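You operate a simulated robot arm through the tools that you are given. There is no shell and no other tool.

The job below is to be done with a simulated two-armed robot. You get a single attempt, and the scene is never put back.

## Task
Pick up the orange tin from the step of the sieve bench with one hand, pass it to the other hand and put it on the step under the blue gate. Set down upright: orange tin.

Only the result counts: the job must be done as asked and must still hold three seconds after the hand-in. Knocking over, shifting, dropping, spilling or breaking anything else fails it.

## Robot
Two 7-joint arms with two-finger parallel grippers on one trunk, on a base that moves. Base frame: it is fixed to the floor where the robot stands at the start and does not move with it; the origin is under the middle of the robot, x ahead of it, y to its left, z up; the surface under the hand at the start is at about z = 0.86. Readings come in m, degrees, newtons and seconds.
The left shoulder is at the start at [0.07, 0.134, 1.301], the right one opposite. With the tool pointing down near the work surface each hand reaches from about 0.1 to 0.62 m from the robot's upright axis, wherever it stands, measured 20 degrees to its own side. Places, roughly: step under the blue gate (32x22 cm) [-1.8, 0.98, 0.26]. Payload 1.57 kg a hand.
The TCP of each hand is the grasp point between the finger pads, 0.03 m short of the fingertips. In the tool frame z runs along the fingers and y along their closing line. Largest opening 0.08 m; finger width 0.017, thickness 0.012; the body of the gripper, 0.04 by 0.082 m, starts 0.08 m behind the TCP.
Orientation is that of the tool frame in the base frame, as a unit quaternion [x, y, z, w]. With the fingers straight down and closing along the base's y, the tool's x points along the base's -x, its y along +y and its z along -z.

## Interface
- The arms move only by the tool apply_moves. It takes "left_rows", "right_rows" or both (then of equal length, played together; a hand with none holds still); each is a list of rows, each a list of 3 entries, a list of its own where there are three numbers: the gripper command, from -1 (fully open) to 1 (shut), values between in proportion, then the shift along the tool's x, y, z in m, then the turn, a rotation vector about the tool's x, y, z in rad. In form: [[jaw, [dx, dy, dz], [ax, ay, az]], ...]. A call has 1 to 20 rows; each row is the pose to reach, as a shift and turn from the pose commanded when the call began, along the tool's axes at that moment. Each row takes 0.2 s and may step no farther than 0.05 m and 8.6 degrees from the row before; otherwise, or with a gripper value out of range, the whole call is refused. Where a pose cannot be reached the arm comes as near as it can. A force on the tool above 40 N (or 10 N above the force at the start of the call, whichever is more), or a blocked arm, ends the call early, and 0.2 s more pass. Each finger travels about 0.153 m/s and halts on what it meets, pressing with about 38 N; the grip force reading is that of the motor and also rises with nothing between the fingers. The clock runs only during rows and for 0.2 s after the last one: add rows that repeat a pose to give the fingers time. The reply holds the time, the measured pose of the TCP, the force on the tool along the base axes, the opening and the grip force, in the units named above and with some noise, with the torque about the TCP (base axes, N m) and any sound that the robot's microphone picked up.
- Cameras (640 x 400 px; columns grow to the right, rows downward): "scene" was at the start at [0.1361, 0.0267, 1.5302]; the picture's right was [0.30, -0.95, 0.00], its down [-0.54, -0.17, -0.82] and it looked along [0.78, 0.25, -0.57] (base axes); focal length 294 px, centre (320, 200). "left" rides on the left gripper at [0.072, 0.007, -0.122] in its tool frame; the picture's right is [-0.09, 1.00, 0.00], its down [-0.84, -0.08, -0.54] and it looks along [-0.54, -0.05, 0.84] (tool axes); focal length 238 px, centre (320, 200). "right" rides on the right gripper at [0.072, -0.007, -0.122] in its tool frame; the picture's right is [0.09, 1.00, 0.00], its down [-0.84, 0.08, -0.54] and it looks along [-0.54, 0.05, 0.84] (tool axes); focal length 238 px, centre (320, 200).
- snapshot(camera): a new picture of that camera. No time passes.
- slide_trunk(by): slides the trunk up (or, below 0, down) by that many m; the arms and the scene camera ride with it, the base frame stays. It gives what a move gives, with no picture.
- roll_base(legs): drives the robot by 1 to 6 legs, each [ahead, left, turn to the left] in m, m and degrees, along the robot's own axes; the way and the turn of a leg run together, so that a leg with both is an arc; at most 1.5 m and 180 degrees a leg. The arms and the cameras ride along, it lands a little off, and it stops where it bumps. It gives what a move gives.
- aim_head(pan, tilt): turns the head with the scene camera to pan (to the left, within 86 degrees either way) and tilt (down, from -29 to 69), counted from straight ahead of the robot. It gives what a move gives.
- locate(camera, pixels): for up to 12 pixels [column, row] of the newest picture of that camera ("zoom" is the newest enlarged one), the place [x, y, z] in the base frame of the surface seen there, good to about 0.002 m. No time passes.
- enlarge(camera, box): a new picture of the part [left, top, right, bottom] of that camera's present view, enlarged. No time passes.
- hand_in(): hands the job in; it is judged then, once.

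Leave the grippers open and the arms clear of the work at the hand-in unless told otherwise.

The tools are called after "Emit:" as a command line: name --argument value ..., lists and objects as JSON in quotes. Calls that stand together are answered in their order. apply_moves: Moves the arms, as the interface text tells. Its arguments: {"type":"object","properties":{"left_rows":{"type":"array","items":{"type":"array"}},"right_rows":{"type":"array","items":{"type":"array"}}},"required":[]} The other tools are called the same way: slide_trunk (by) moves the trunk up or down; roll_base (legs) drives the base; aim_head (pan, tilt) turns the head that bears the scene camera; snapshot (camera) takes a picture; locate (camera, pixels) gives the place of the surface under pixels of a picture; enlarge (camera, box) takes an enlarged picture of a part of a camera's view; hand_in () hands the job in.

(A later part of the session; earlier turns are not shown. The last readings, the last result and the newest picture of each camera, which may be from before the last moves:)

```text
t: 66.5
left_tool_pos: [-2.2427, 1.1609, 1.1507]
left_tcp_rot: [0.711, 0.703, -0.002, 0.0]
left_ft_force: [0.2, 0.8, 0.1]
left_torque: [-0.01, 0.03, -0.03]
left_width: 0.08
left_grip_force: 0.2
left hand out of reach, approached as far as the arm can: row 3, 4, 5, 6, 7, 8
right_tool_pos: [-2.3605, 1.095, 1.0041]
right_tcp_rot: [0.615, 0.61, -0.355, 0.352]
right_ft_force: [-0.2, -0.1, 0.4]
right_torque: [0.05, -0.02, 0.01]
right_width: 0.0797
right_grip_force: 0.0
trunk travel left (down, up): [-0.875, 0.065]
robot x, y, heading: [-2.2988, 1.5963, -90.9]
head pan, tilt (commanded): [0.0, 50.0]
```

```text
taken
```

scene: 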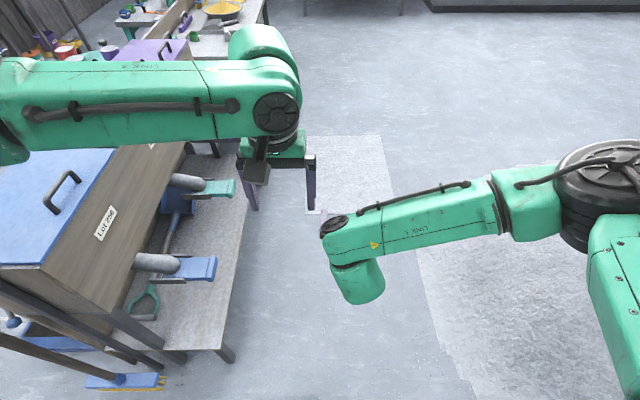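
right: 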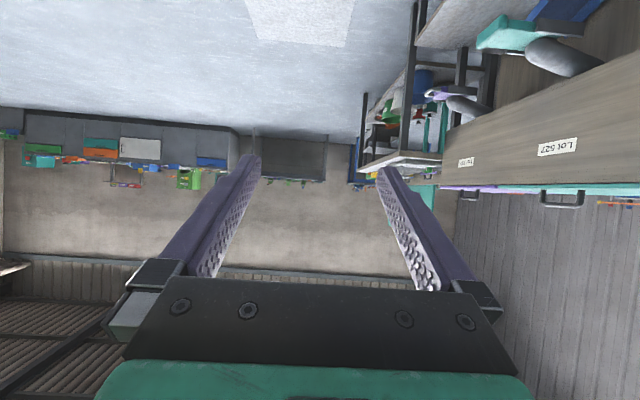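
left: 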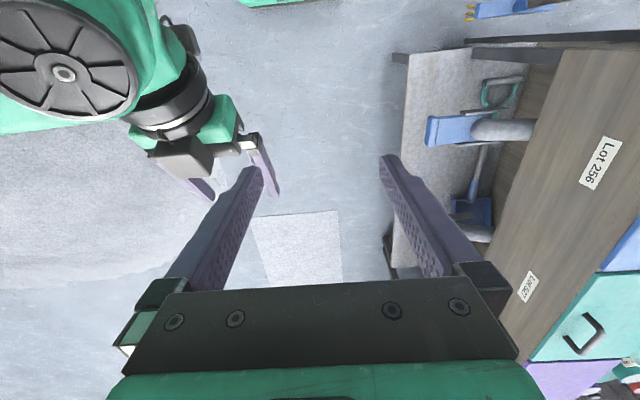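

The left arm's forward reach is short at this height (z≈1.15). It should reach farther when lower relative to the shoulder, so I'll move it back to its own side, go down to z≈0.95, and then extend forward to test the reach needed for the pick.

Emit:
apply_moves --left_rows '[[-1, [0, 0.045, 0], [0, 0, 0]], [-1, [0, 0.09, 0], [0, 0, 0]], [-1, [0, 0.137, 0], [0, 0, 0]], [-1, [0, 0.137, 0.05], [0, 0, 0]], [-1, [0, 0.137, 0.1], [0, 0, 0]], [-1, [0, 0.137, 0.15], [0, 0, 0]], [-1, [0, 0.137, 0.2], [0, 0, 0]], [-1, [-0.04, 0.137, 0.2], [0, 0, 0]], [-1, [-0.08, 0.137, 0.2], [0, 0, 0]], [-1, [-0.12, 0.137, 0.2], [0, 0, 0]], [-1, [-0.15, 0.137, 0.2], [0, 0, 0]], [-1, [-0.165, 0.137, 0.2], [0, 0, 0]], [-1, [-0.165, 0.137, 0.2], [0, 0, 0]]]'

Emit:
snapshot --camera "scene"

```text
t: 69.3
left_tool_pos: [-2.0777, 1.0826, 0.9996]
left_tcp_rot: [0.71, 0.704, -0.001, 0.0]
left_ft_force: [-0.6, 0.6, -0.3]
left_torque: [0.0, 0.02, -0.02]
left_width: 0.0803
left_grip_force: 0.0
left hand out of reach, approached as far as the arm can: row 8, 9, 10, 11, 12, 13
right_tool_pos: [-2.3595, 1.0952, 1.0056]
right_tcp_rot: [0.615, 0.609, -0.355, 0.352]
right_ft_force: [-0.2, -0.9, 0.5]
right_torque: [-0.01, 0.01, -0.01]
right_width: 0.0803
right_grip_force: 0.1
trunk travel left (down, up): [-0.875, 0.065]
robot x, y, heading: [-2.296, 1.5963, -91.1]
head pan, tilt (commanded): [0.0, 50.0]
```

```text
taken
```

scene: 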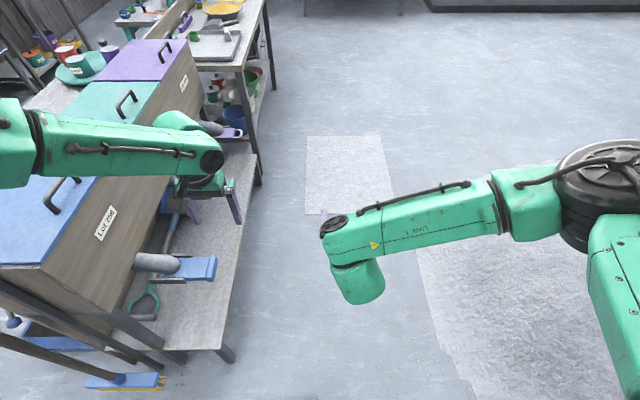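

The left arm reported out of reach again although it isn't fully stretched, so a joint limit is likely. The cabinet is also close to its elbow here. I'll turn right to face the open side and continue the reach tests there.

Emit:
roll_base --legs '[[0, 0, -90]]'

Emit:
apply_moves --left_rows '[[-1, [0, 0, 0.03], [0, 0, 0]], [-1, [0, 0, 0.06], [0, 0, 0]], [-1, [0, 0, 0.09], [0, 0, 0]], [-1, [0, 0, 0.12], [0, 0, 0]], [-1, [0, 0, 0.12], [0, 0, 0]]]'

Emit:
aim_head --pan 20 --tilt 45

Emit:
snapshot --camera "scene"

```text
t: 73.6
left_tool_pos: [-2.8104, 1.3754, 0.9995]
left_tcp_rot: [1.0, -0.005, 0.0, 0.0]
left_ft_force: [-0.7, 0.1, 0.0]
left_torque: [-0.01, -0.02, 0.0]
left_width: 0.0799
left_grip_force: 0.1
right_tool_pos: [-2.8005, 1.6552, 1.0046]
right_tcp_rot: [0.866, -0.005, -0.5, -0.003]
right_ft_force: [-0.3, -0.4, 0.9]
right_torque: [0.0, 0.01, -0.01]
right_width: 0.0803
right_grip_force: 0.1
trunk travel left (down, up): [-0.875, 0.065]
robot x, y, heading: [-2.2937, 1.6028, 179.5]
head pan, tilt (commanded): [0.0, 50.0]
```

```text
t: 74.8
left_tool_pos: [-2.7669, 1.3558, 0.9385]
left_tcp_rot: [1.0, -0.004, -0.001, 0.0]
left_ft_force: [-0.4, -0.6, 0.1]
left_torque: [-0.02, -0.01, -0.01]
left_width: 0.0797
left_grip_force: 0.1
left hand out of reach, approached as far as the arm can: row 1, 2, 3, 4, 5
right_tool_pos: [-2.7985, 1.6559, 1.0049]
right_tcp_rot: [0.866, -0.005, -0.499, -0.003]
right_ft_force: [0.4, -0.4, -0.3]
right_torque: [0.03, 0.0, -0.01]
right_width: 0.08
right_grip_force: 0.1
trunk travel left (down, up): [-0.875, 0.065]
robot x, y, heading: [-2.3004, 1.6, 179.7]
head pan, tilt (commanded): [0.0, 50.0]
```

```text
t: 75.6
left_tool_pos: [-2.7675, 1.3551, 0.9388]
left_tcp_rot: [1.0, -0.004, -0.001, 0.0]
left_ft_force: [0.3, -0.5, -0.5]
left_torque: [0.0, 0.0, -0.02]
left_width: 0.0805
left_grip_force: 0.0
right_tool_pos: [-2.7996, 1.6561, 1.0049]
right_tcp_rot: [0.866, -0.003, -0.5, -0.002]
right_ft_force: [0.2, 0.5, -0.6]
right_torque: [0.03, -0.01, 0.0]
right_width: 0.0802
right_grip_force: 0.1
trunk travel left (down, up): [-0.875, 0.065]
robot x, y, heading: [-2.2998, 1.596, 179.5]
head pan, tilt (commanded): [20.0, 45.0]
```

```text
taken
```

scene: 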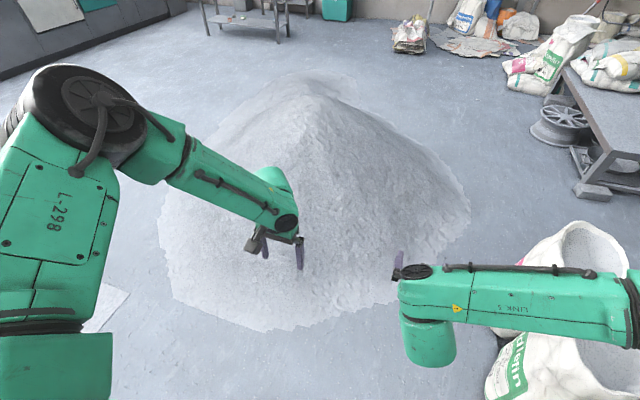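

The left arm now holds a raised-elbow posture and looks stuck at a limit after that first out-of-reach command. I'll bring it back to its starting pose, then lower it straight down from there as a cleaner test.

Emit:
apply_moves --left_rows '[[-1, [0.008, 0.008, -0.04], [0, 0, 0]], [-1, [0.016, 0.016, -0.08], [0, 0, 0]], [-1, [0.024, 0.024, -0.12], [0, 0, 0]], [-1, [0.032, 0.032, -0.16], [0, 0, 0]], [-1, [0.04, 0.04, -0.2], [0, 0, 0]], [-1, [0.048, 0.048, -0.24], [0, 0, 0]], [-1, [0.055, 0.055, -0.28], [0, 0, 0]], [-1, [0.055, 0.055, -0.315], [0, 0, 0]], [-1, [0.055, 0.055, -0.315], [0, 0, 0]]]'

Emit:
snapshot --camera "scene"

Emit:
apply_moves --left_rows '[[-1, [0, 0, 0.04], [0, 0, 0]], [-1, [0, 0, 0.08], [0, 0, 0]], [-1, [0, 0, 0.12], [0, 0, 0]], [-1, [0, 0, 0.16], [0, 0, 0]], [-1, [0, 0, 0.2], [0, 0, 0]], [-1, [0, 0, 0.24], [0, 0, 0]], [-1, [0, 0, 0.28], [0, 0, 0]], [-1, [0, 0, 0.28], [0, 0, 0]]]'

Emit:
snapshot --camera "scene"

```text
t: 77.6
left_tool_pos: [-2.7097, 1.3014, 1.252]
left_tcp_rot: [1.0, -0.004, 0.0, 0.0]
left_ft_force: [0.2, -0.5, 0.4]
left_torque: [-0.02, 0.01, 0.0]
left_width: 0.0799
left_grip_force: 0.0
right_tool_pos: [-2.7989, 1.656, 1.0042]
right_tcp_rot: [0.866, -0.004, -0.5, -0.002]
right_ft_force: [-0.2, 0.4, 0.0]
right_torque: [0.04, -0.03, 0.0]
right_width: 0.0799
right_grip_force: 0.1
trunk travel left (down, up): [-0.875, 0.065]
robot x, y, heading: [-2.2964, 1.5957, 179.3]
head pan, tilt (commanded): [20.0, 45.0]
```

```text
taken
```

scene: 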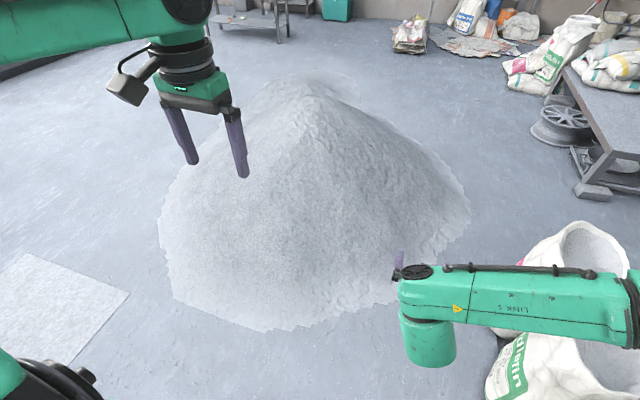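

```text
t: 79.4
left_tool_pos: [-2.7123, 1.3016, 0.9724]
left_tcp_rot: [1.0, -0.005, -0.001, 0.001]
left_ft_force: [-0.4, -0.5, 0.2]
left_torque: [-0.05, 0.02, 0.01]
left_width: 0.08
left_grip_force: 0.1
right_tool_pos: [-2.7997, 1.656, 1.0048]
right_tcp_rot: [0.866, -0.003, -0.5, -0.002]
right_ft_force: [-0.7, -0.3, -0.2]
right_torque: [0.03, 0.02, 0.04]
right_width: 0.0798
right_grip_force: 0.1
trunk travel left (down, up): [-0.875, 0.065]
robot x, y, heading: [-2.3045, 1.5947, 179.8]
head pan, tilt (commanded): [20.0, 45.0]
```

```text
taken
```

scene: 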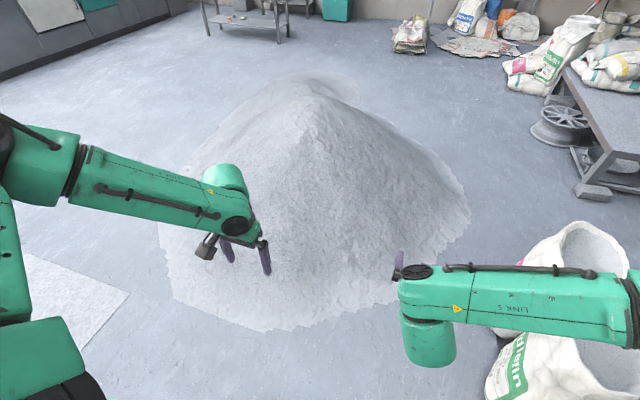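

Lowering from the start pose worked without a limit. Now I'll extend forward and slightly inward in small steps to find the forward limit at z≈0.97.

Emit:
apply_moves --left_rows '[[-1, [-0.03, -0.015, 0], [0, 0, 0]], [-1, [-0.06, -0.03, 0], [0, 0, 0]], [-1, [-0.08, -0.05, 0], [0, 0, 0]], [-1, [-0.1, -0.07, 0], [0, 0, 0]]]'

Emit:
snapshot --camera "scene"

```text
t: 80.4
left_tool_pos: [-2.8025, 1.37, 0.9824]
left_tcp_rot: [1.0, -0.003, -0.001, 0.0]
left_ft_force: [0.7, 0.2, -0.4]
left_torque: [-0.03, 0.01, -0.04]
left_width: 0.0798
left_grip_force: 0.1
left hand out of reach, approached as far as the arm can: row 4
right_tool_pos: [-2.7993, 1.658, 1.0037]
right_tcp_rot: [0.866, -0.005, -0.5, -0.002]
right_ft_force: [0.1, 0.6, -0.2]
right_torque: [-0.02, 0.01, -0.02]
right_width: 0.08
right_grip_force: 0.0
trunk travel left (down, up): [-0.875, 0.065]
robot x, y, heading: [-2.303, 1.6009, 179.6]
head pan, tilt (commanded): [20.0, 45.0]
```

```text
taken
```

scene: 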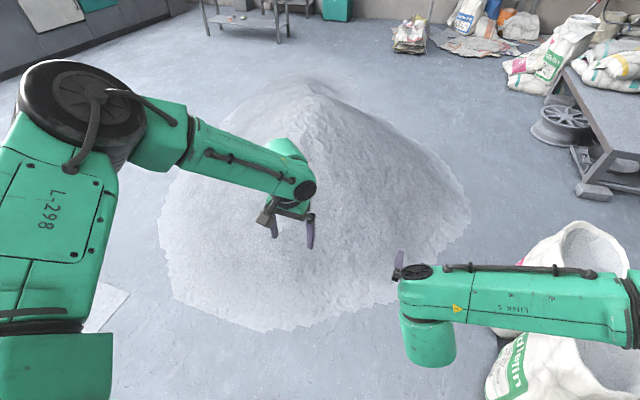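

The vertical left tool hits a limit near 0.50 ahead at this height. Pitching the tool forward should ease the wrist, as it did for the right hand. I'll pitch the left tool by about 30° here and then extend forward and a little inward.

Emit:
apply_moves --left_rows '[[-1, [0, 0, 0], [0, -0.13, 0]], [-1, [0, 0, 0], [0, -0.26, 0]], [-1, [0, 0, 0], [0, -0.39, 0]], [-1, [0, 0, 0], [0, -0.524, 0]], [-1, [-0.03, -0.01, 0], [0, -0.524, 0]], [-1, [-0.06, -0.02, 0], [0, -0.524, 0]], [-1, [-0.09, -0.03, 0], [0, -0.524, 0]], [-1, [-0.12, -0.04, 0], [0, -0.524, 0]], [-1, [-0.12, -0.04, 0], [0, -0.524, 0]]]'

Emit:
snapshot --camera "scene"

```text
t: 82.4
left_tool_pos: [-2.8914, 1.3931, 1.0046]
left_tcp_rot: [0.966, -0.004, -0.26, 0.0]
left_ft_force: [-0.8, 0.6, 0.2]
left_torque: [0.01, 0.04, -0.02]
left_width: 0.08
left_grip_force: 0.3
left hand out of reach, approached as far as the arm can: row 7, 8, 9
right_tool_pos: [-2.7989, 1.6578, 1.0036]
right_tcp_rot: [0.866, -0.004, -0.5, -0.003]
right_ft_force: [0.3, -0.6, 0.1]
right_torque: [-0.01, 0.02, -0.01]
right_width: 0.0799
right_grip_force: 0.1
trunk travel left (down, up): [-0.875, 0.065]
robot x, y, heading: [-2.3001, 1.5953, 179.3]
head pan, tilt (commanded): [20.0, 45.0]
```

```text
taken
```

scene: 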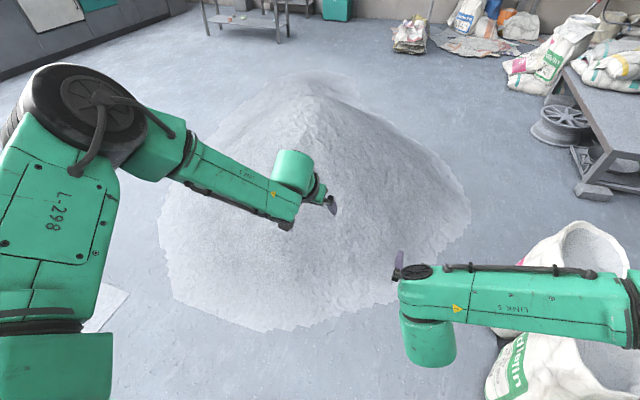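

With a 30° pitch the left hand reaches about (0.589, 0.209, 1.005) in the robot frame, which is enough for the pick. Now I'll test the right hand coming in from the right, turning it left about the vertical by about 86° around its own TCP.

Emit:
apply_moves --right_rows '[[-1, [0, 0, 0], [-0.1299, 0, -0.075]], [-1, [0, 0, 0], [-0.2598, 0, -0.15]], [-1, [0, 0, 0], [-0.3897, 0, -0.225]], [-1, [0, 0, 0], [-0.5196, 0, -0.3]], [-1, [0, 0, 0], [-0.6495, 0, -0.375]], [-1, [0, 0, 0], [-0.7794, 0, -0.45]], [-1, [0, 0, 0], [-0.9093, 0, -0.525]], [-1, [0, 0, 0], [-1.0392, 0, -0.6]], [-1, [0, 0, 0], [-1.1691, 0, -0.675]], [-1, [0, 0, 0], [-1.299, 0, -0.75]], [-1, [0, 0, 0], [-1.299, 0, -0.75]]]'

Emit:
snapshot --camera "scene"

```text
t: 84.8
left_tool_pos: [-2.8901, 1.3911, 1.0043]
left_tcp_rot: [0.966, -0.003, -0.26, -0.002]
left_ft_force: [-0.2, 0.2, 0.6]
left_torque: [0.03, -0.01, 0.01]
left_width: 0.0801
left_grip_force: 0.1
right_tool_pos: [-2.7989, 1.656, 1.0044]
right_tcp_rot: [0.636, 0.589, -0.367, 0.339]
right_ft_force: [0.3, 0.5, 0.0]
right_torque: [-0.01, 0.0, -0.02]
right_width: 0.0798
right_grip_force: 0.0
right hand out of reach, approached as far as the arm can: row 2, 3, 4, 5
trunk travel left (down, up): [-0.875, 0.065]
robot x, y, heading: [-2.2997, 1.5991, 179.5]
head pan, tilt (commanded): [20.0, 45.0]
```

```text
taken
```

scene: 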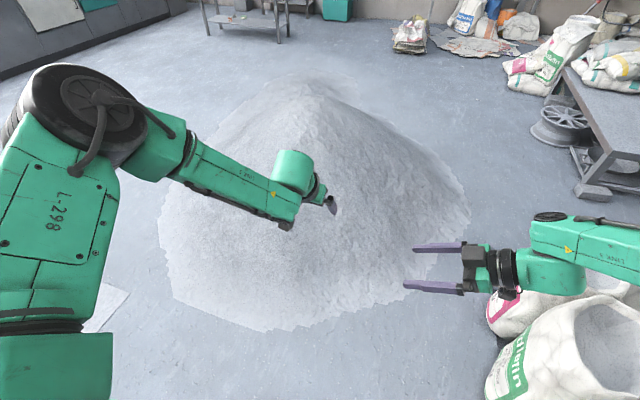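

The right hand works well coming in from the right (tool pointing left and 30° down) at (0.50, -0.06, 1.004). Next I'll dry-run the left hand to a point about 5–6 cm above the handover spot, with pitch increased to 40°, to check it can cross to there.

Emit:
apply_moves --left_rows '[[-1, [-0.0192, 0, -0.0332], [0, 0, 0]], [-1, [-0.0383, 0, -0.0664], [0, 0, 0]], [-1, [-0.0575, 0, -0.0996], [0, 0, 0]], [-1, [-0.0432, -0.0432, -0.1079], [0, -0.029, 0]], [-1, [-0.0289, -0.0863, -0.1161], [0, -0.058, 0]], [-1, [-0.0147, -0.1295, -0.1244], [0, -0.087, 0]], [-1, [-0.0004, -0.1727, -0.1326], [0, -0.117, 0]], [-1, [0.0139, -0.2158, -0.1409], [0, -0.146, 0]], [-1, [0.0282, -0.259, -0.1491], [0, -0.175, 0]], [-1, [0.0282, -0.259, -0.1491], [0, -0.175, 0]]]'

Emit:
snapshot --camera "scene"

Emit:
snapshot --camera "left"

```text
t: 87.0
left_tool_pos: [-2.7728, 1.5665, 1.1461]
left_tcp_rot: [0.939, -0.003, -0.344, -0.002]
left_ft_force: [0.4, -0.3, 0.2]
left_torque: [0.0, -0.01, -0.04]
left_width: 0.0798
left_grip_force: 0.1
left hand out of reach, approached as far as the arm can: row 7, 8, 9, 10
right_tool_pos: [-2.7989, 1.6564, 1.0043]
right_tcp_rot: [0.636, 0.588, -0.367, 0.34]
right_ft_force: [0.1, 1.5, -0.3]
right_torque: [-0.02, 0.01, 0.01]
right_width: 0.08
right_grip_force: 0.2
trunk travel left (down, up): [-0.875, 0.065]
robot x, y, heading: [-2.2982, 1.5991, 179.4]
head pan, tilt (commanded): [20.0, 45.0]
```

```text
taken
```

scene: 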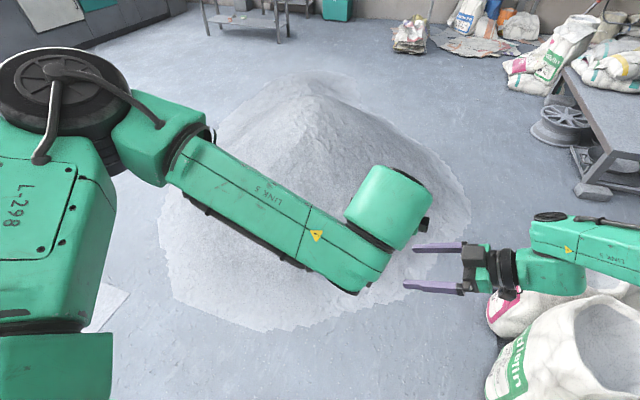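

```text
taken
```

left: 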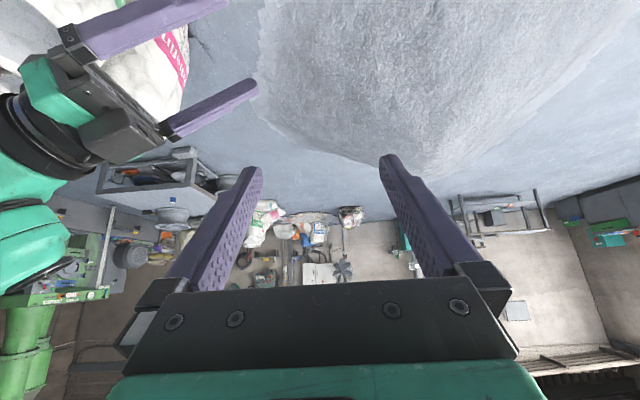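

The left hand, pointing straight ahead, can only cross to about y=0.04. So the handover should sit slightly left of centre, around (0.48, 0.06). I'll nudge the left hand left and bring the empty right hand under it to test that.

Emit:
apply_moves --left_rows '[[-1, [-0.0036, 0.021, 0.0004], [0, 0, 0]], [-1, [-0.0072, 0.042, 0.0008], [0, 0, 0]], [-1, [-0.0072, 0.042, 0.0008], [0, 0, 0]]]'

Emit:
apply_moves --right_rows '[[-1, [-0.0148, 0.0071, 0.0256], [0, 0, 0]], [-1, [-0.0296, 0.0142, 0.0512], [0, 0, 0]], [-1, [-0.0444, 0.0213, 0.0769], [0, 0, 0]], [-1, [-0.0592, 0.0284, 0.1025], [0, 0, 0]], [-1, [-0.0592, 0.0284, 0.1025], [0, 0, 0]]]'

Emit:
snapshot --camera "scene"

Emit:
snapshot --camera "left"

Emit:
snapshot --camera "right"

```text
t: 87.8
left_tool_pos: [-2.7771, 1.5251, 1.1495]
left_tcp_rot: [0.939, -0.004, -0.344, -0.002]
left_ft_force: [-0.4, 0.2, 0.3]
left_torque: [-0.03, 0.0, 0.0]
left_width: 0.0799
left_grip_force: 0.0
right_tool_pos: [-2.799, 1.6563, 1.004]
right_tcp_rot: [0.636, 0.588, -0.367, 0.339]
right_ft_force: [0.2, 0.3, 0.0]
right_torque: [-0.05, -0.01, 0.01]
right_width: 0.0797
right_grip_force: 0.1
trunk travel left (down, up): [-0.875, 0.065]
robot x, y, heading: [-2.299, 1.5975, 179.3]
head pan, tilt (commanded): [20.0, 45.0]
```

```text
t: 89.0
left_tool_pos: [-2.7783, 1.5267, 1.1506]
left_tcp_rot: [0.94, -0.004, -0.342, -0.001]
left_ft_force: [-0.7, -0.3, 0.3]
left_torque: [0.0, -0.02, 0.0]
left_width: 0.0803
left_grip_force: 0.0
right_tool_pos: [-2.7803, 1.5364, 1.0059]
right_tcp_rot: [0.636, 0.588, -0.366, 0.34]
right_ft_force: [0.3, -0.3, 0.1]
right_torque: [0.01, -0.01, 0.0]
right_width: 0.0801
right_grip_force: 0.0
trunk travel left (down, up): [-0.875, 0.065]
robot x, y, heading: [-2.2954, 1.5962, 179.4]
head pan, tilt (commanded): [20.0, 45.0]
```

```text
taken
```

scene: 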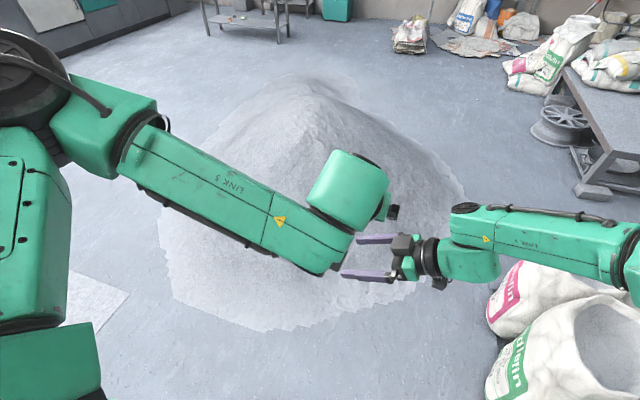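

```text
taken
```

left: 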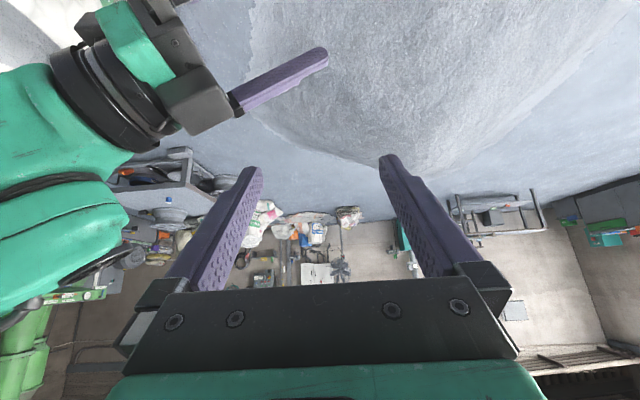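

```text
taken
```

right: 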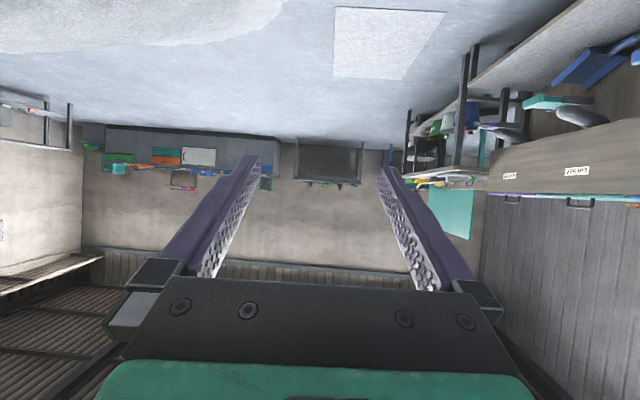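

Both hands reached their spots. I'll lower the left hand to the real handover height (about z 1.06) to check that the two grippers clear each other there.

Emit:
apply_moves --left_rows '[[-1, [0.0145, 0.005, 0.0172], [0, 0, 0]], [-1, [0.029, 0.01, 0.0345], [0, 0, 0]], [-1, [0.0434, 0.01, 0.0517], [0, 0, 0]], [-1, [0.0579, 0.01, 0.0689], [0, 0, 0]], [-1, [0.0579, 0.01, 0.0689], [0, 0, 0]]]'

Emit:
snapshot --camera "left"

Emit:
snapshot --camera "scene"

Emit:
snapshot --camera "right"

```text
t: 90.2
left_tool_pos: [-2.7771, 1.5143, 1.0595]
left_tcp_rot: [0.939, -0.004, -0.343, -0.001]
left_ft_force: [0.1, 0.5, -0.3]
left_torque: [-0.01, -0.01, 0.02]
left_width: 0.08
left_grip_force: 0.0
right_tool_pos: [-2.7801, 1.5366, 1.0044]
right_tcp_rot: [0.636, 0.587, -0.368, 0.339]
right_ft_force: [0.1, 0.3, 0.4]
right_torque: [-0.01, 0.01, 0.03]
right_width: 0.0802
right_grip_force: 0.1
trunk travel left (down, up): [-0.875, 0.065]
robot x, y, heading: [-2.2981, 1.5972, 179.6]
head pan, tilt (commanded): [20.0, 45.0]
```

```text
taken
```

left: 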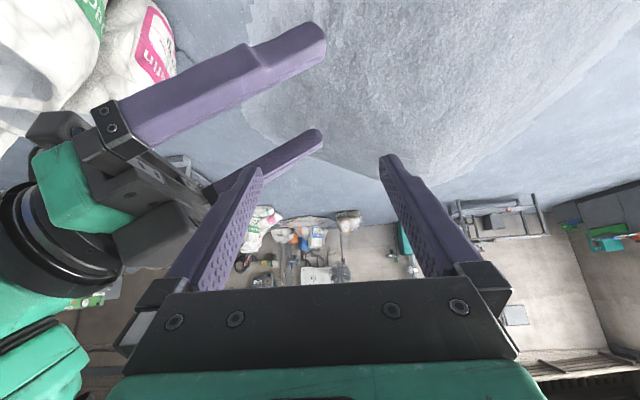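

```text
taken
```

scene: 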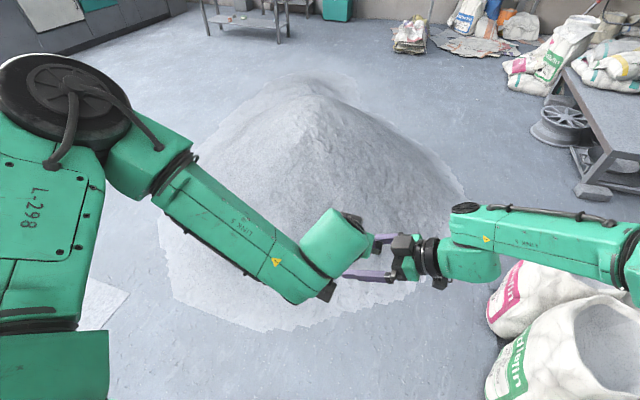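

```text
taken
```

right: 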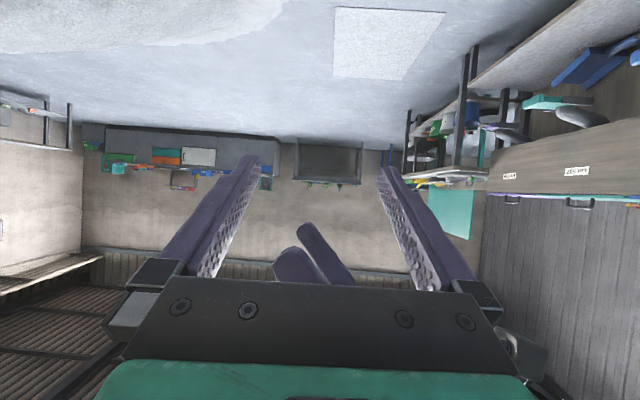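

The dry run of the handover works: both grippers clear each other. Now I'll back the left hand out (along its own axis, then left) and test swinging the right hand from pointing left to nearly forward, as I'll need for placing.

Emit:
apply_moves --left_rows '[[-1, [0, 0, -0.04], [0, 0, 0]], [-1, [0, 0, -0.08], [0, 0, 0]], [-1, [0, 0, -0.12], [0, 0, 0]], [-1, [0, 0.045, -0.12], [0, 0, 0]], [-1, [0, 0.09, -0.12], [0, 0, 0]], [-1, [0, 0.135, -0.12], [0, 0, 0]], [-1, [0, 0.18, -0.12], [0, 0, 0]], [-1, [0, 0.18, -0.12], [0, 0, 0]]]'

Emit:
apply_moves --right_rows '[[-1, [0.0074, -0.0115, -0.0042], [0.1247, 0, 0.072]], [-1, [0.0147, -0.0231, -0.0085], [0.2495, 0, 0.144]], [-1, [0.0221, -0.0346, -0.0127], [0.3742, 0, 0.216]], [-1, [0.0294, -0.0462, -0.0169], [0.499, 0, 0.288]], [-1, [0.0368, -0.0577, -0.0212], [0.6237, 0, 0.36]], [-1, [0.0441, -0.0692, -0.0254], [0.7485, 0, 0.432]], [-1, [0.0515, -0.0808, -0.0296], [0.8732, 0, 0.504]], [-1, [0.0588, -0.0923, -0.0338], [0.998, 0, 0.576]], [-1, [0.0588, -0.0923, -0.0338], [0.998, 0, 0.576]]]'

Emit:
snapshot --camera "scene"

```text
t: 92.0
left_tool_pos: [-2.7566, 1.3225, 1.1431]
left_tcp_rot: [0.939, -0.005, -0.343, -0.001]
left_ft_force: [0.7, -0.9, -0.2]
left_torque: [-0.01, -0.01, 0.03]
left_width: 0.08
left_grip_force: 0.0
left hand out of reach, approached as far as the arm can: row 2, 3, 4, 5, 6, 7, 8
right_tool_pos: [-2.779, 1.5366, 1.0048]
right_tcp_rot: [0.636, 0.588, -0.368, 0.339]
right_ft_force: [0.2, 0.1, -0.4]
right_torque: [0.0, -0.02, -0.01]
right_width: 0.08
right_grip_force: 0.0
trunk travel left (down, up): [-0.875, 0.065]
robot x, y, heading: [-2.2947, 1.5978, 179.5]
head pan, tilt (commanded): [20.0, 45.0]
```

```text
t: 94.0
left_tool_pos: [-2.7577, 1.3209, 1.1426]
left_tcp_rot: [0.939, -0.004, -0.343, -0.001]
left_ft_force: [-0.1, -0.2, 0.4]
left_torque: [-0.02, 0.01, 0.03]
left_width: 0.0804
left_grip_force: 0.0
right_tool_pos: [-2.8582, 1.5951, 0.9736]
right_tcp_rot: [0.841, 0.207, -0.485, 0.119]
right_ft_force: [-0.2, -0.5, 0.5]
right_torque: [-0.02, -0.03, -0.01]
right_width: 0.0799
right_grip_force: 0.0
right hand out of reach, approached as far as the arm can: row 8, 9
trunk travel left (down, up): [-0.875, 0.065]
robot x, y, heading: [-2.2972, 1.5972, 179.3]
head pan, tilt (commanded): [20.0, 45.0]
```

```text
taken
```

scene: 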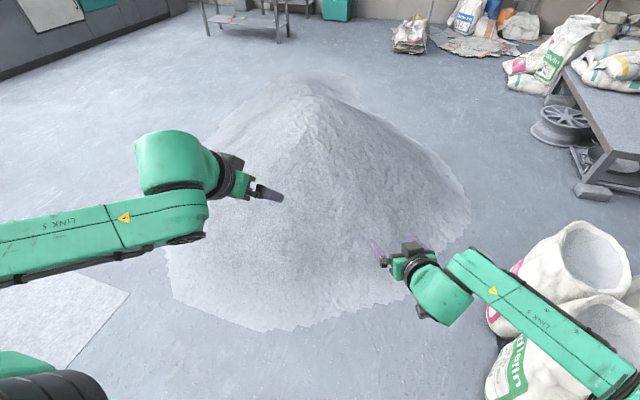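

The right hand swings fine down to about 28° left of forward, which is enough for placing. I also learned that the left hand should back out straight up rather than along its axis.

Next I'll return both arms to compact travel poses. The right hand un-tilts back to vertical and high, while the left hand moves a little inward with its 40° pitch kept.

Emit:
apply_moves --right_rows '[[-1, [-0.0166, 0, -0.0277], [0, 0.131, 0]], [-1, [-0.0333, 0, -0.0554], [0, 0.262, 0]], [-1, [-0.0499, 0, -0.083], [0, 0.393, 0]], [-1, [-0.0666, 0, -0.1107], [0, 0.524, 0]], [-1, [-0.0832, 0, -0.1384], [0, 0.654, 0]], [-1, [-0.0998, 0, -0.1661], [0, 0.785, 0]], [-1, [-0.1165, 0, -0.1937], [0, 0.916, 0]], [-1, [-0.1331, 0, -0.2214], [0, 1.047, 0]], [-1, [-0.1331, 0, -0.2214], [0, 1.047, 0]]]'

Emit:
apply_moves --right_rows '[[-1, [0, 0, 0], [0, 0, 0.125]], [-1, [0, 0, 0], [0, 0, 0.25]], [-1, [0, 0, 0], [0, 0, 0.375]], [-1, [0, 0, 0], [0, 0, 0.49]], [-1, [0, 0, 0], [0, 0, 0.49]]]' --left_rows '[[-1, [0.015, -0.02, 0.015], [0, 0, 0]], [-1, [0.03, -0.04, 0.03], [0, 0, 0]], [-1, [0.03, -0.06, 0.04], [0, 0, 0]], [-1, [0.03, -0.07, 0.04], [0, 0, 0]], [-1, [0.03, -0.07, 0.04], [0, 0, 0]]]'

Emit:
snapshot --camera "scene"

```text
t: 96.0
left_tool_pos: [-2.7585, 1.3202, 1.1437]
left_tcp_rot: [0.939, -0.004, -0.343, -0.002]
left_ft_force: [0.0, 0.7, -1.1]
left_torque: [0.02, -0.01, -0.01]
left_width: 0.0798
left_grip_force: 0.0
right_tool_pos: [-2.7441, 1.6536, 1.2028]
right_tcp_rot: [0.971, 0.24, 0.001, -0.001]
right_ft_force: [0.2, 0.2, -0.3]
right_torque: [0.02, 0.01, -0.01]
right_width: 0.0799
right_grip_force: 0.1
trunk travel left (down, up): [-0.875, 0.065]
robot x, y, heading: [-2.3006, 1.5975, 179.5]
head pan, tilt (commanded): [20.0, 45.0]
```

```text
t: 97.2
left_tool_pos: [-2.7587, 1.3904, 1.0941]
left_tcp_rot: [0.939, -0.005, -0.344, -0.003]
left_ft_force: [0.4, 0.4, 0.4]
left_torque: [-0.03, 0.0, 0.02]
left_width: 0.0803
left_grip_force: 0.0
right_tool_pos: [-2.7446, 1.6517, 1.2025]
right_tcp_rot: [1.0, -0.005, -0.001, -0.001]
right_ft_force: [0.5, -0.7, 1.0]
right_torque: [0.01, 0.0, 0.01]
right_width: 0.08
right_grip_force: 0.1
trunk travel left (down, up): [-0.875, 0.065]
robot x, y, heading: [-2.3008, 1.5956, 179.5]
head pan, tilt (commanded): [20.0, 45.0]
```

```text
taken
```

scene: 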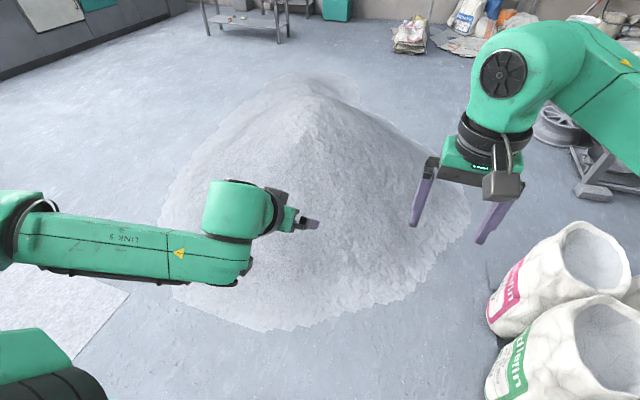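

Both arms are compact. I'll check how far the left elbow sticks out before driving back.

Emit:
locate --camera "scene" --pixels '[[10, 210], [60, 240], [220, 260], [230, 200], [40, 370], [550, 60], [620, 110]]'

Emit:
aim_head --pan 80 --tilt 35

Emit:
snapshot --camera "scene"

```text
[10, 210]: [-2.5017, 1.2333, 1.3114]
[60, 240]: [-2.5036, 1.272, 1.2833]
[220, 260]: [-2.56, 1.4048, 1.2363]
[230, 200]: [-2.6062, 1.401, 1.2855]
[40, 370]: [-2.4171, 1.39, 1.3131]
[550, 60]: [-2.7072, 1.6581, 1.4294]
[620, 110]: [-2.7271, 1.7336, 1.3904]
```

```text
t: 98.5
left_tool_pos: [-2.7589, 1.3914, 1.0934]
left_tcp_rot: [0.939, -0.003, -0.343, -0.001]
left_ft_force: [0.3, -0.1, 0.7]
left_torque: [-0.02, 0.02, -0.04]
left_width: 0.08
left_grip_force: 0.1
right_tool_pos: [-2.7454, 1.6521, 1.2]
right_tcp_rot: [1.0, -0.003, 0.0, -0.001]
right_ft_force: [0.8, 0.1, 0.1]
right_torque: [0.02, 0.0, 0.0]
right_width: 0.0799
right_grip_force: 0.1
trunk travel left (down, up): [-0.875, 0.065]
robot x, y, heading: [-2.296, 1.5997, 179.4]
head pan, tilt (commanded): [80.0, 35.0]
```

```text
taken
```

scene: 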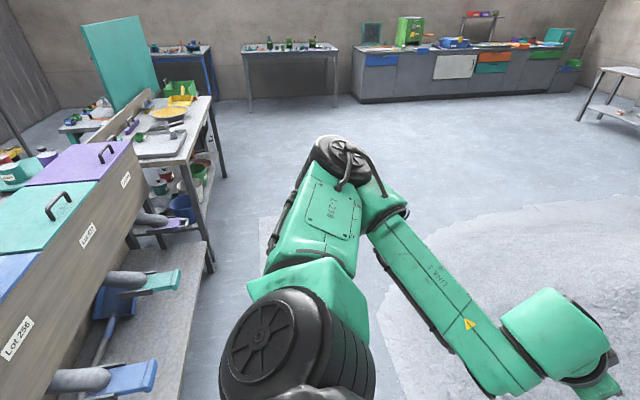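

I'll locate the elbow disc at (345, 160) to know the arm's left extent.

Emit:
locate --camera "scene" --pixels '[[345, 150], [325, 145], [370, 190], [335, 220], [300, 345], [405, 300]]'

```text
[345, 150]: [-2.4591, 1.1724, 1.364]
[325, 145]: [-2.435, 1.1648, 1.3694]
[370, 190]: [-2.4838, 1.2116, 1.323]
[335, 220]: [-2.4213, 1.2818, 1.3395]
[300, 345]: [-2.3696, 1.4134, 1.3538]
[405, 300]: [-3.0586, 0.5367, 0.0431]
```

The left elbow reaches about 0.45–0.47 m to the left at z≈1.36. That's acceptable for the corridor. I'll drive back the way I came: back out with a shift to the right, then straight back.

Emit:
roll_base --legs '[[-0.67, -0.31, 0], [-1.13, 0, 0]]'

Emit:
aim_head --pan 70 --tilt 40

Emit:
snapshot --camera "scene"

```text
t: 107.8
left_tool_pos: [-0.9697, 1.6746, 1.0932]
left_tcp_rot: [0.94, -0.007, -0.342, -0.002]
left_ft_force: [0.3, -0.5, 0.0]
left_torque: [0.01, -0.05, 0.04]
left_width: 0.0804
left_grip_force: 0.1
right_tool_pos: [-0.9554, 1.9371, 1.2004]
right_tcp_rot: [1.0, -0.008, 0.002, 0.0]
right_ft_force: [0.5, 0.5, 1.0]
right_torque: [-0.01, 0.01, -0.02]
right_width: 0.0799
right_grip_force: 0.0
trunk travel left (down, up): [-0.875, 0.065]
robot x, y, heading: [-0.5082, 1.8766, 179.1]
head pan, tilt (commanded): [80.0, 35.0]
```

```text
t: 108.5
left_tool_pos: [-0.9688, 1.6751, 1.0932]
left_tcp_rot: [0.939, -0.008, -0.344, -0.003]
left_ft_force: [-0.4, -0.6, 0.4]
left_torque: [-0.01, -0.01, -0.01]
left_width: 0.0803
left_grip_force: 0.1
right_tool_pos: [-0.9526, 1.9362, 1.201]
right_tcp_rot: [1.0, -0.008, 0.0, 0.0]
right_ft_force: [0.3, -1.0, 0.1]
right_torque: [0.06, -0.02, 0.03]
right_width: 0.0801
right_grip_force: 0.1
trunk travel left (down, up): [-0.875, 0.065]
robot x, y, heading: [-0.5062, 1.8756, 179.1]
head pan, tilt (commanded): [70.0, 40.0]
```

```text
taken
```

scene: 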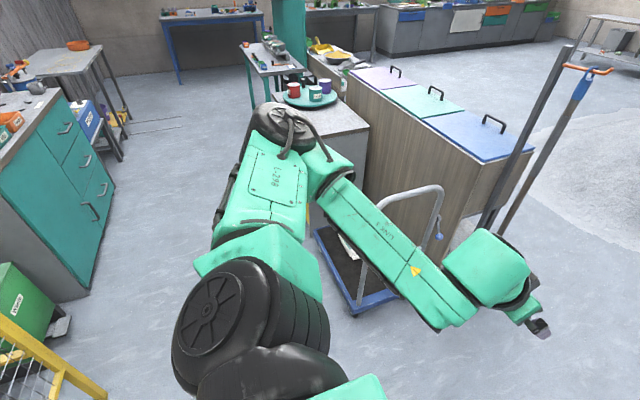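

The way to the bench is visible at the left, between the fence and the trolley. I'll turn left to face along the corridor and check before driving.

Emit:
roll_base --legs '[[0, 0, 91]]'

Emit:
aim_head --pan 0 --tilt 40

Emit:
snapshot --camera "scene"

```text
t: 112.8
left_tool_pos: [-0.3003, 1.4171, 1.0931]
left_tcp_rot: [0.666, 0.662, -0.244, 0.242]
left_ft_force: [-0.7, -0.8, -0.1]
left_torque: [0.0, 0.0, -0.04]
left_width: 0.0801
left_grip_force: 0.1
right_tool_pos: [-0.5624, 1.4306, 1.201]
right_tcp_rot: [0.709, 0.705, 0.0, 0.0]
right_ft_force: [0.6, 0.8, 1.1]
right_torque: [0.0, -0.01, 0.01]
right_width: 0.0797
right_grip_force: 0.1
trunk travel left (down, up): [-0.875, 0.065]
robot x, y, heading: [-0.5054, 1.8785, -90.5]
head pan, tilt (commanded): [70.0, 40.0]
```

```text
t: 114.2
left_tool_pos: [-0.2997, 1.4188, 1.0938]
left_tcp_rot: [0.666, 0.662, -0.243, 0.242]
left_ft_force: [0.9, -0.4, -0.3]
left_torque: [0.01, -0.04, 0.04]
left_width: 0.08
left_grip_force: 0.1
right_tool_pos: [-0.5606, 1.4309, 1.2012]
right_tcp_rot: [0.709, 0.705, 0.0, -0.001]
right_ft_force: [-0.4, 0.9, -0.4]
right_torque: [-0.01, -0.01, 0.01]
right_width: 0.0798
right_grip_force: 0.0
trunk travel left (down, up): [-0.875, 0.065]
robot x, y, heading: [-0.5081, 1.8776, -90.5]
head pan, tilt (commanded): [0.0, 40.0]
```

```text
taken
```

scene: 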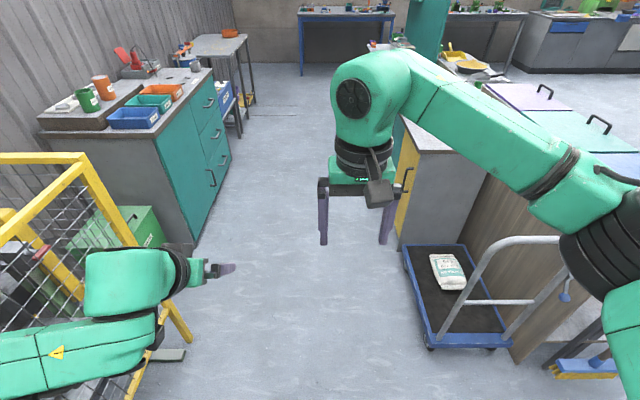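

The fence is at the lower left, near my left arm in the picture. I'll locate its top rail and posts and the trolley edge before driving.

Emit:
locate --camera "scene" --pixels '[[75, 158], [92, 175], [125, 240], [185, 335], [40, 230], [410, 260], [425, 340], [405, 190], [470, 255], [190, 245], [150, 350], [175, 355]]'

```text
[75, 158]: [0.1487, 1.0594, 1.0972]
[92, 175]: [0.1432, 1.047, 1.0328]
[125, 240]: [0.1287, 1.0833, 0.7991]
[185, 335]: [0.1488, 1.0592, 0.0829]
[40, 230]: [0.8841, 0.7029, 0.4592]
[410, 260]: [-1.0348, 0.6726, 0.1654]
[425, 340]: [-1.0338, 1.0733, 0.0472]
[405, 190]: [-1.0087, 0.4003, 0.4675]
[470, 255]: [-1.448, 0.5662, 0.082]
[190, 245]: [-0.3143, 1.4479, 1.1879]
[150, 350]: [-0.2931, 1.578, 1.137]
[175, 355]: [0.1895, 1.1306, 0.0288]
```

The fence post is at x≥0.13 and its top at z≈1.10, so it is clear of my arm. I'll drive ahead to the bench area and turn left to face the bench.

Emit:
roll_base --legs '[[1.4, 0, 0], [0.45, 0, 0], [0, 0, 90.5]]'

Emit:
aim_head --pan 10 --tilt 45

Emit:
snapshot --camera "scene"

```text
t: 127.4
left_tool_pos: [-0.0683, 0.228, 1.0936]
left_tcp_rot: [-0.004, 0.939, 0.001, 0.343]
left_ft_force: [-0.6, 0.1, -0.4]
left_torque: [0.02, -0.02, -0.02]
left_width: 0.08
left_grip_force: 0.1
right_tool_pos: [-0.0773, -0.0318, 1.2001]
right_tcp_rot: [-0.006, 1.0, -0.001, 0.0]
right_ft_force: [0.0, 0.3, 0.2]
right_torque: [0.02, 0.01, 0.0]
right_width: 0.0798
right_grip_force: 0.0
trunk travel left (down, up): [-0.875, 0.065]
robot x, y, heading: [-0.527, 0.0139, 0.6]
head pan, tilt (commanded): [0.0, 40.0]
```

```text
t: 128.1
left_tool_pos: [-0.069, 0.2307, 1.093]
left_tcp_rot: [-0.004, 0.939, 0.002, 0.343]
left_ft_force: [1.6, 1.1, -0.5]
left_torque: [0.01, 0.01, -0.01]
left_width: 0.0799
left_grip_force: 0.1
right_tool_pos: [-0.0778, -0.0318, 1.2018]
right_tcp_rot: [-0.005, 1.0, 0.0, 0.0]
right_ft_force: [1.0, -0.9, -0.2]
right_torque: [0.03, -0.03, -0.01]
right_width: 0.0799
right_grip_force: 0.1
trunk travel left (down, up): [-0.875, 0.065]
robot x, y, heading: [-0.5249, 0.0162, 0.5]
head pan, tilt (commanded): [10.0, 45.0]
```

```text
taken
```

scene: 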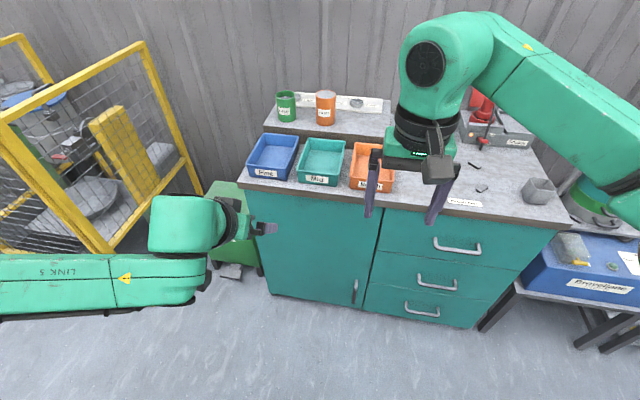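

I'm back at the bench. I'll raise the trunk by 0.06 m for clearance over the tins, then drive ahead about 0.51 m to my original standing spot.

Emit:
slide_trunk --by 0.06

Emit:
roll_base --legs '[[0.3, 0, -0.5]]'

Emit:
roll_base --legs '[[0.21, 0, 0]]'

Emit:
snapshot --camera "scene"

Emit:
snapshot --camera "left"

```text
t: 129.1
left_tool_pos: [-0.069, 0.2296, 1.1525]
left_tcp_rot: [-0.005, 0.94, 0.002, 0.342]
left_ft_force: [-0.4, 0.2, -0.7]
left_torque: [0.0, 0.0, 0.03]
left_width: 0.0799
left_grip_force: 0.1
right_tool_pos: [-0.0765, -0.031, 1.2614]
right_tcp_rot: [-0.004, 1.0, -0.001, 0.0]
right_ft_force: [0.7, 0.6, 0.3]
right_torque: [0.0, 0.02, 0.01]
right_width: 0.08
right_grip_force: 0.0
trunk travel left (down, up): [-0.935, 0.005]
robot x, y, heading: [-0.5248, 0.0171, 0.5]
head pan, tilt (commanded): [10.0, 45.0]
```

```text
t: 131.2
left_tool_pos: [0.236, 0.2273, 1.1542]
left_tcp_rot: [0.0, 0.939, 0.0, 0.345]
left_ft_force: [0.9, 0.5, -0.3]
left_torque: [-0.02, -0.01, -0.03]
left_width: 0.08
left_grip_force: 0.0
right_tool_pos: [0.2245, -0.0338, 1.2628]
right_tcp_rot: [-0.001, 1.0, 0.0, 0.0]
right_ft_force: [0.6, -0.1, -0.4]
right_torque: [0.01, -0.01, 0.01]
right_width: 0.0798
right_grip_force: 0.1
trunk travel left (down, up): [-0.935, 0.005]
robot x, y, heading: [-0.2192, 0.0166, -0.3]
head pan, tilt (commanded): [10.0, 45.0]
```

```text
t: 132.8
left_tool_pos: [0.4447, 0.2276, 1.1552]
left_tcp_rot: [0.0, 0.939, 0.0, 0.344]
left_ft_force: [-0.7, 0.0, -0.1]
left_torque: [-0.03, 0.0, -0.01]
left_width: 0.0801
left_grip_force: 0.1
right_tool_pos: [0.4327, -0.0341, 1.2626]
right_tcp_rot: [-0.001, 1.0, 0.0, 0.001]
right_ft_force: [-0.2, 0.1, -0.1]
right_torque: [0.0, -0.03, 0.0]
right_width: 0.0801
right_grip_force: 0.0
trunk travel left (down, up): [-0.935, 0.005]
robot x, y, heading: [-0.0083, 0.0189, 0.1]
head pan, tilt (commanded): [10.0, 45.0]
```

```text
taken
```

scene: 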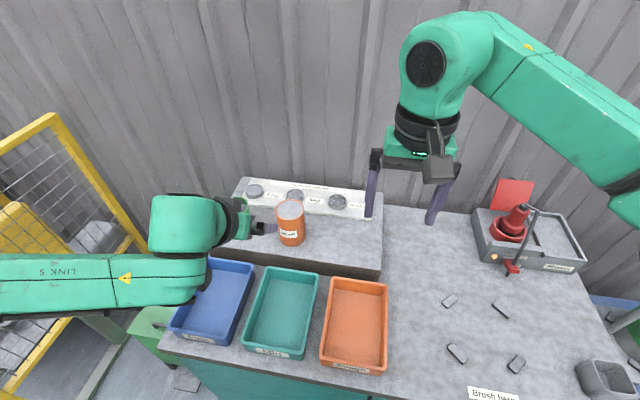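

```text
taken
```

left: 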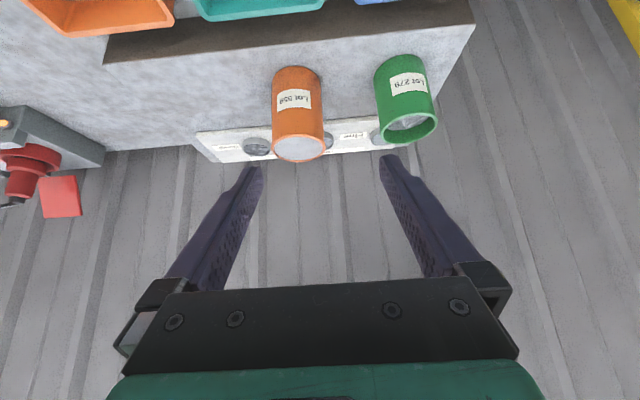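

The robot stands at x≈-0.008. I'll re-measure the orange tin from both the scene and the left hand cameras.

Emit:
enlarge --camera "left" --box '[240, 50, 360, 180]'

Emit:
locate --camera "left" --pixels '[[299, 150], [275, 148], [323, 146], [300, 160], [298, 136], [298, 120], [276, 100], [318, 98], [296, 72], [405, 125], [430, 125]]'

Emit:
locate --camera "scene" --pixels '[[290, 210], [278, 213], [303, 209], [291, 220], [290, 201], [291, 240]]'

```text
3.08 times, centred on (300, 115) of left
```

zoom: 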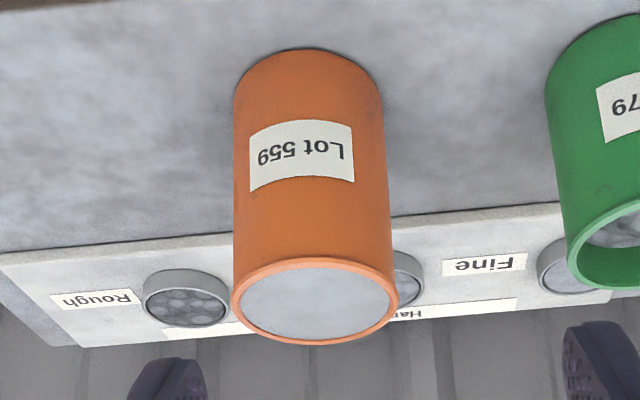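

```text
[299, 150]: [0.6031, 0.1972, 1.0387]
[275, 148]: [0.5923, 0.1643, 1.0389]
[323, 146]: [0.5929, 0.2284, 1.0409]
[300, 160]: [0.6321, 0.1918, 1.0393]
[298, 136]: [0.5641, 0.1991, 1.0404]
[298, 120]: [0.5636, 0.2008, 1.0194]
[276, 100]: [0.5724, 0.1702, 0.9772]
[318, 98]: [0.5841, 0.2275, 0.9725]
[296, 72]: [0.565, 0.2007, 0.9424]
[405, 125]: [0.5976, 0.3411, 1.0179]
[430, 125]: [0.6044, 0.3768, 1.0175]
```

```text
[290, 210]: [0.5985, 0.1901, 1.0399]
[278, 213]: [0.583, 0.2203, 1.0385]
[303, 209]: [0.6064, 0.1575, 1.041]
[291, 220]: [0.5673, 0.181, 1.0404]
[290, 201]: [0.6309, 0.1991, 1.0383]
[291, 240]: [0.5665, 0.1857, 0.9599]
```

The estimates for the tin's y differ by a few millimetres, so I'll use finer pixels in the enlarged left-camera picture.

Emit:
locate --camera "zoom" --pixels '[[235, 302], [395, 300], [315, 261], [315, 342], [315, 301], [236, 180], [386, 180], [236, 120], [382, 120], [310, 52], [310, 220], [260, 290]]'

Emit:
enlarge --camera "scene" --box '[220, 170, 350, 260]'

```text
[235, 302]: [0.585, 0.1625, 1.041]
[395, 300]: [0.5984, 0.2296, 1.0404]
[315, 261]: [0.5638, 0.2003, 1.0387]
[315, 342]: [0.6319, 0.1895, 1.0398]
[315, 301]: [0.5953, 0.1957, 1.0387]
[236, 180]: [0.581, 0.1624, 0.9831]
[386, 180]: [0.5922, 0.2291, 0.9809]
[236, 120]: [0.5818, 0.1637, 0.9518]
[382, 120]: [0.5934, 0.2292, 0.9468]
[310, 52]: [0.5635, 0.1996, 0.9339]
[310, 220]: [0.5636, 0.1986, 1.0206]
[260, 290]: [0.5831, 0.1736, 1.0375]
```

```text
4.44 times, centred on (285, 215) of scene
```

zoom: 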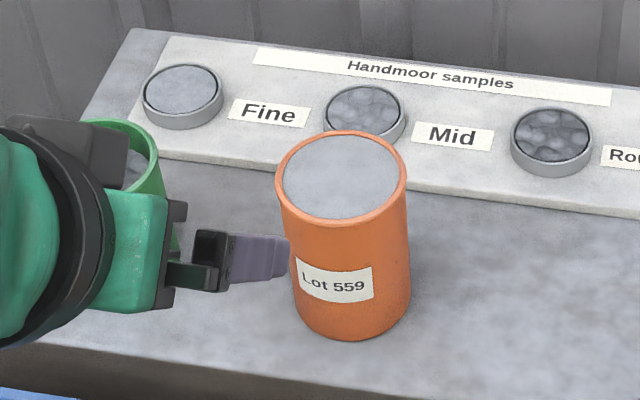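

The left camera gives a centre of about (0.598, 0.1955) with a radius of 0.0345. I'll cross-check with the enlarged scene picture.

Emit:
locate --camera "zoom" --pixels '[[279, 182], [405, 174], [340, 135], [343, 219], [342, 176], [290, 230], [406, 230], [350, 300], [255, 260], [280, 260]]'

```text
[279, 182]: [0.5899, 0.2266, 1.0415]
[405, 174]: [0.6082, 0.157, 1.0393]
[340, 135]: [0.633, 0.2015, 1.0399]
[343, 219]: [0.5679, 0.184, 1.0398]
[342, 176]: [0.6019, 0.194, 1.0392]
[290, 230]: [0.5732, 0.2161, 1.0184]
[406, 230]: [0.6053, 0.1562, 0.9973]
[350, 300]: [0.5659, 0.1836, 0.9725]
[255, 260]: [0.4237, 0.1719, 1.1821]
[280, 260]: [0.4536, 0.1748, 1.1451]
```

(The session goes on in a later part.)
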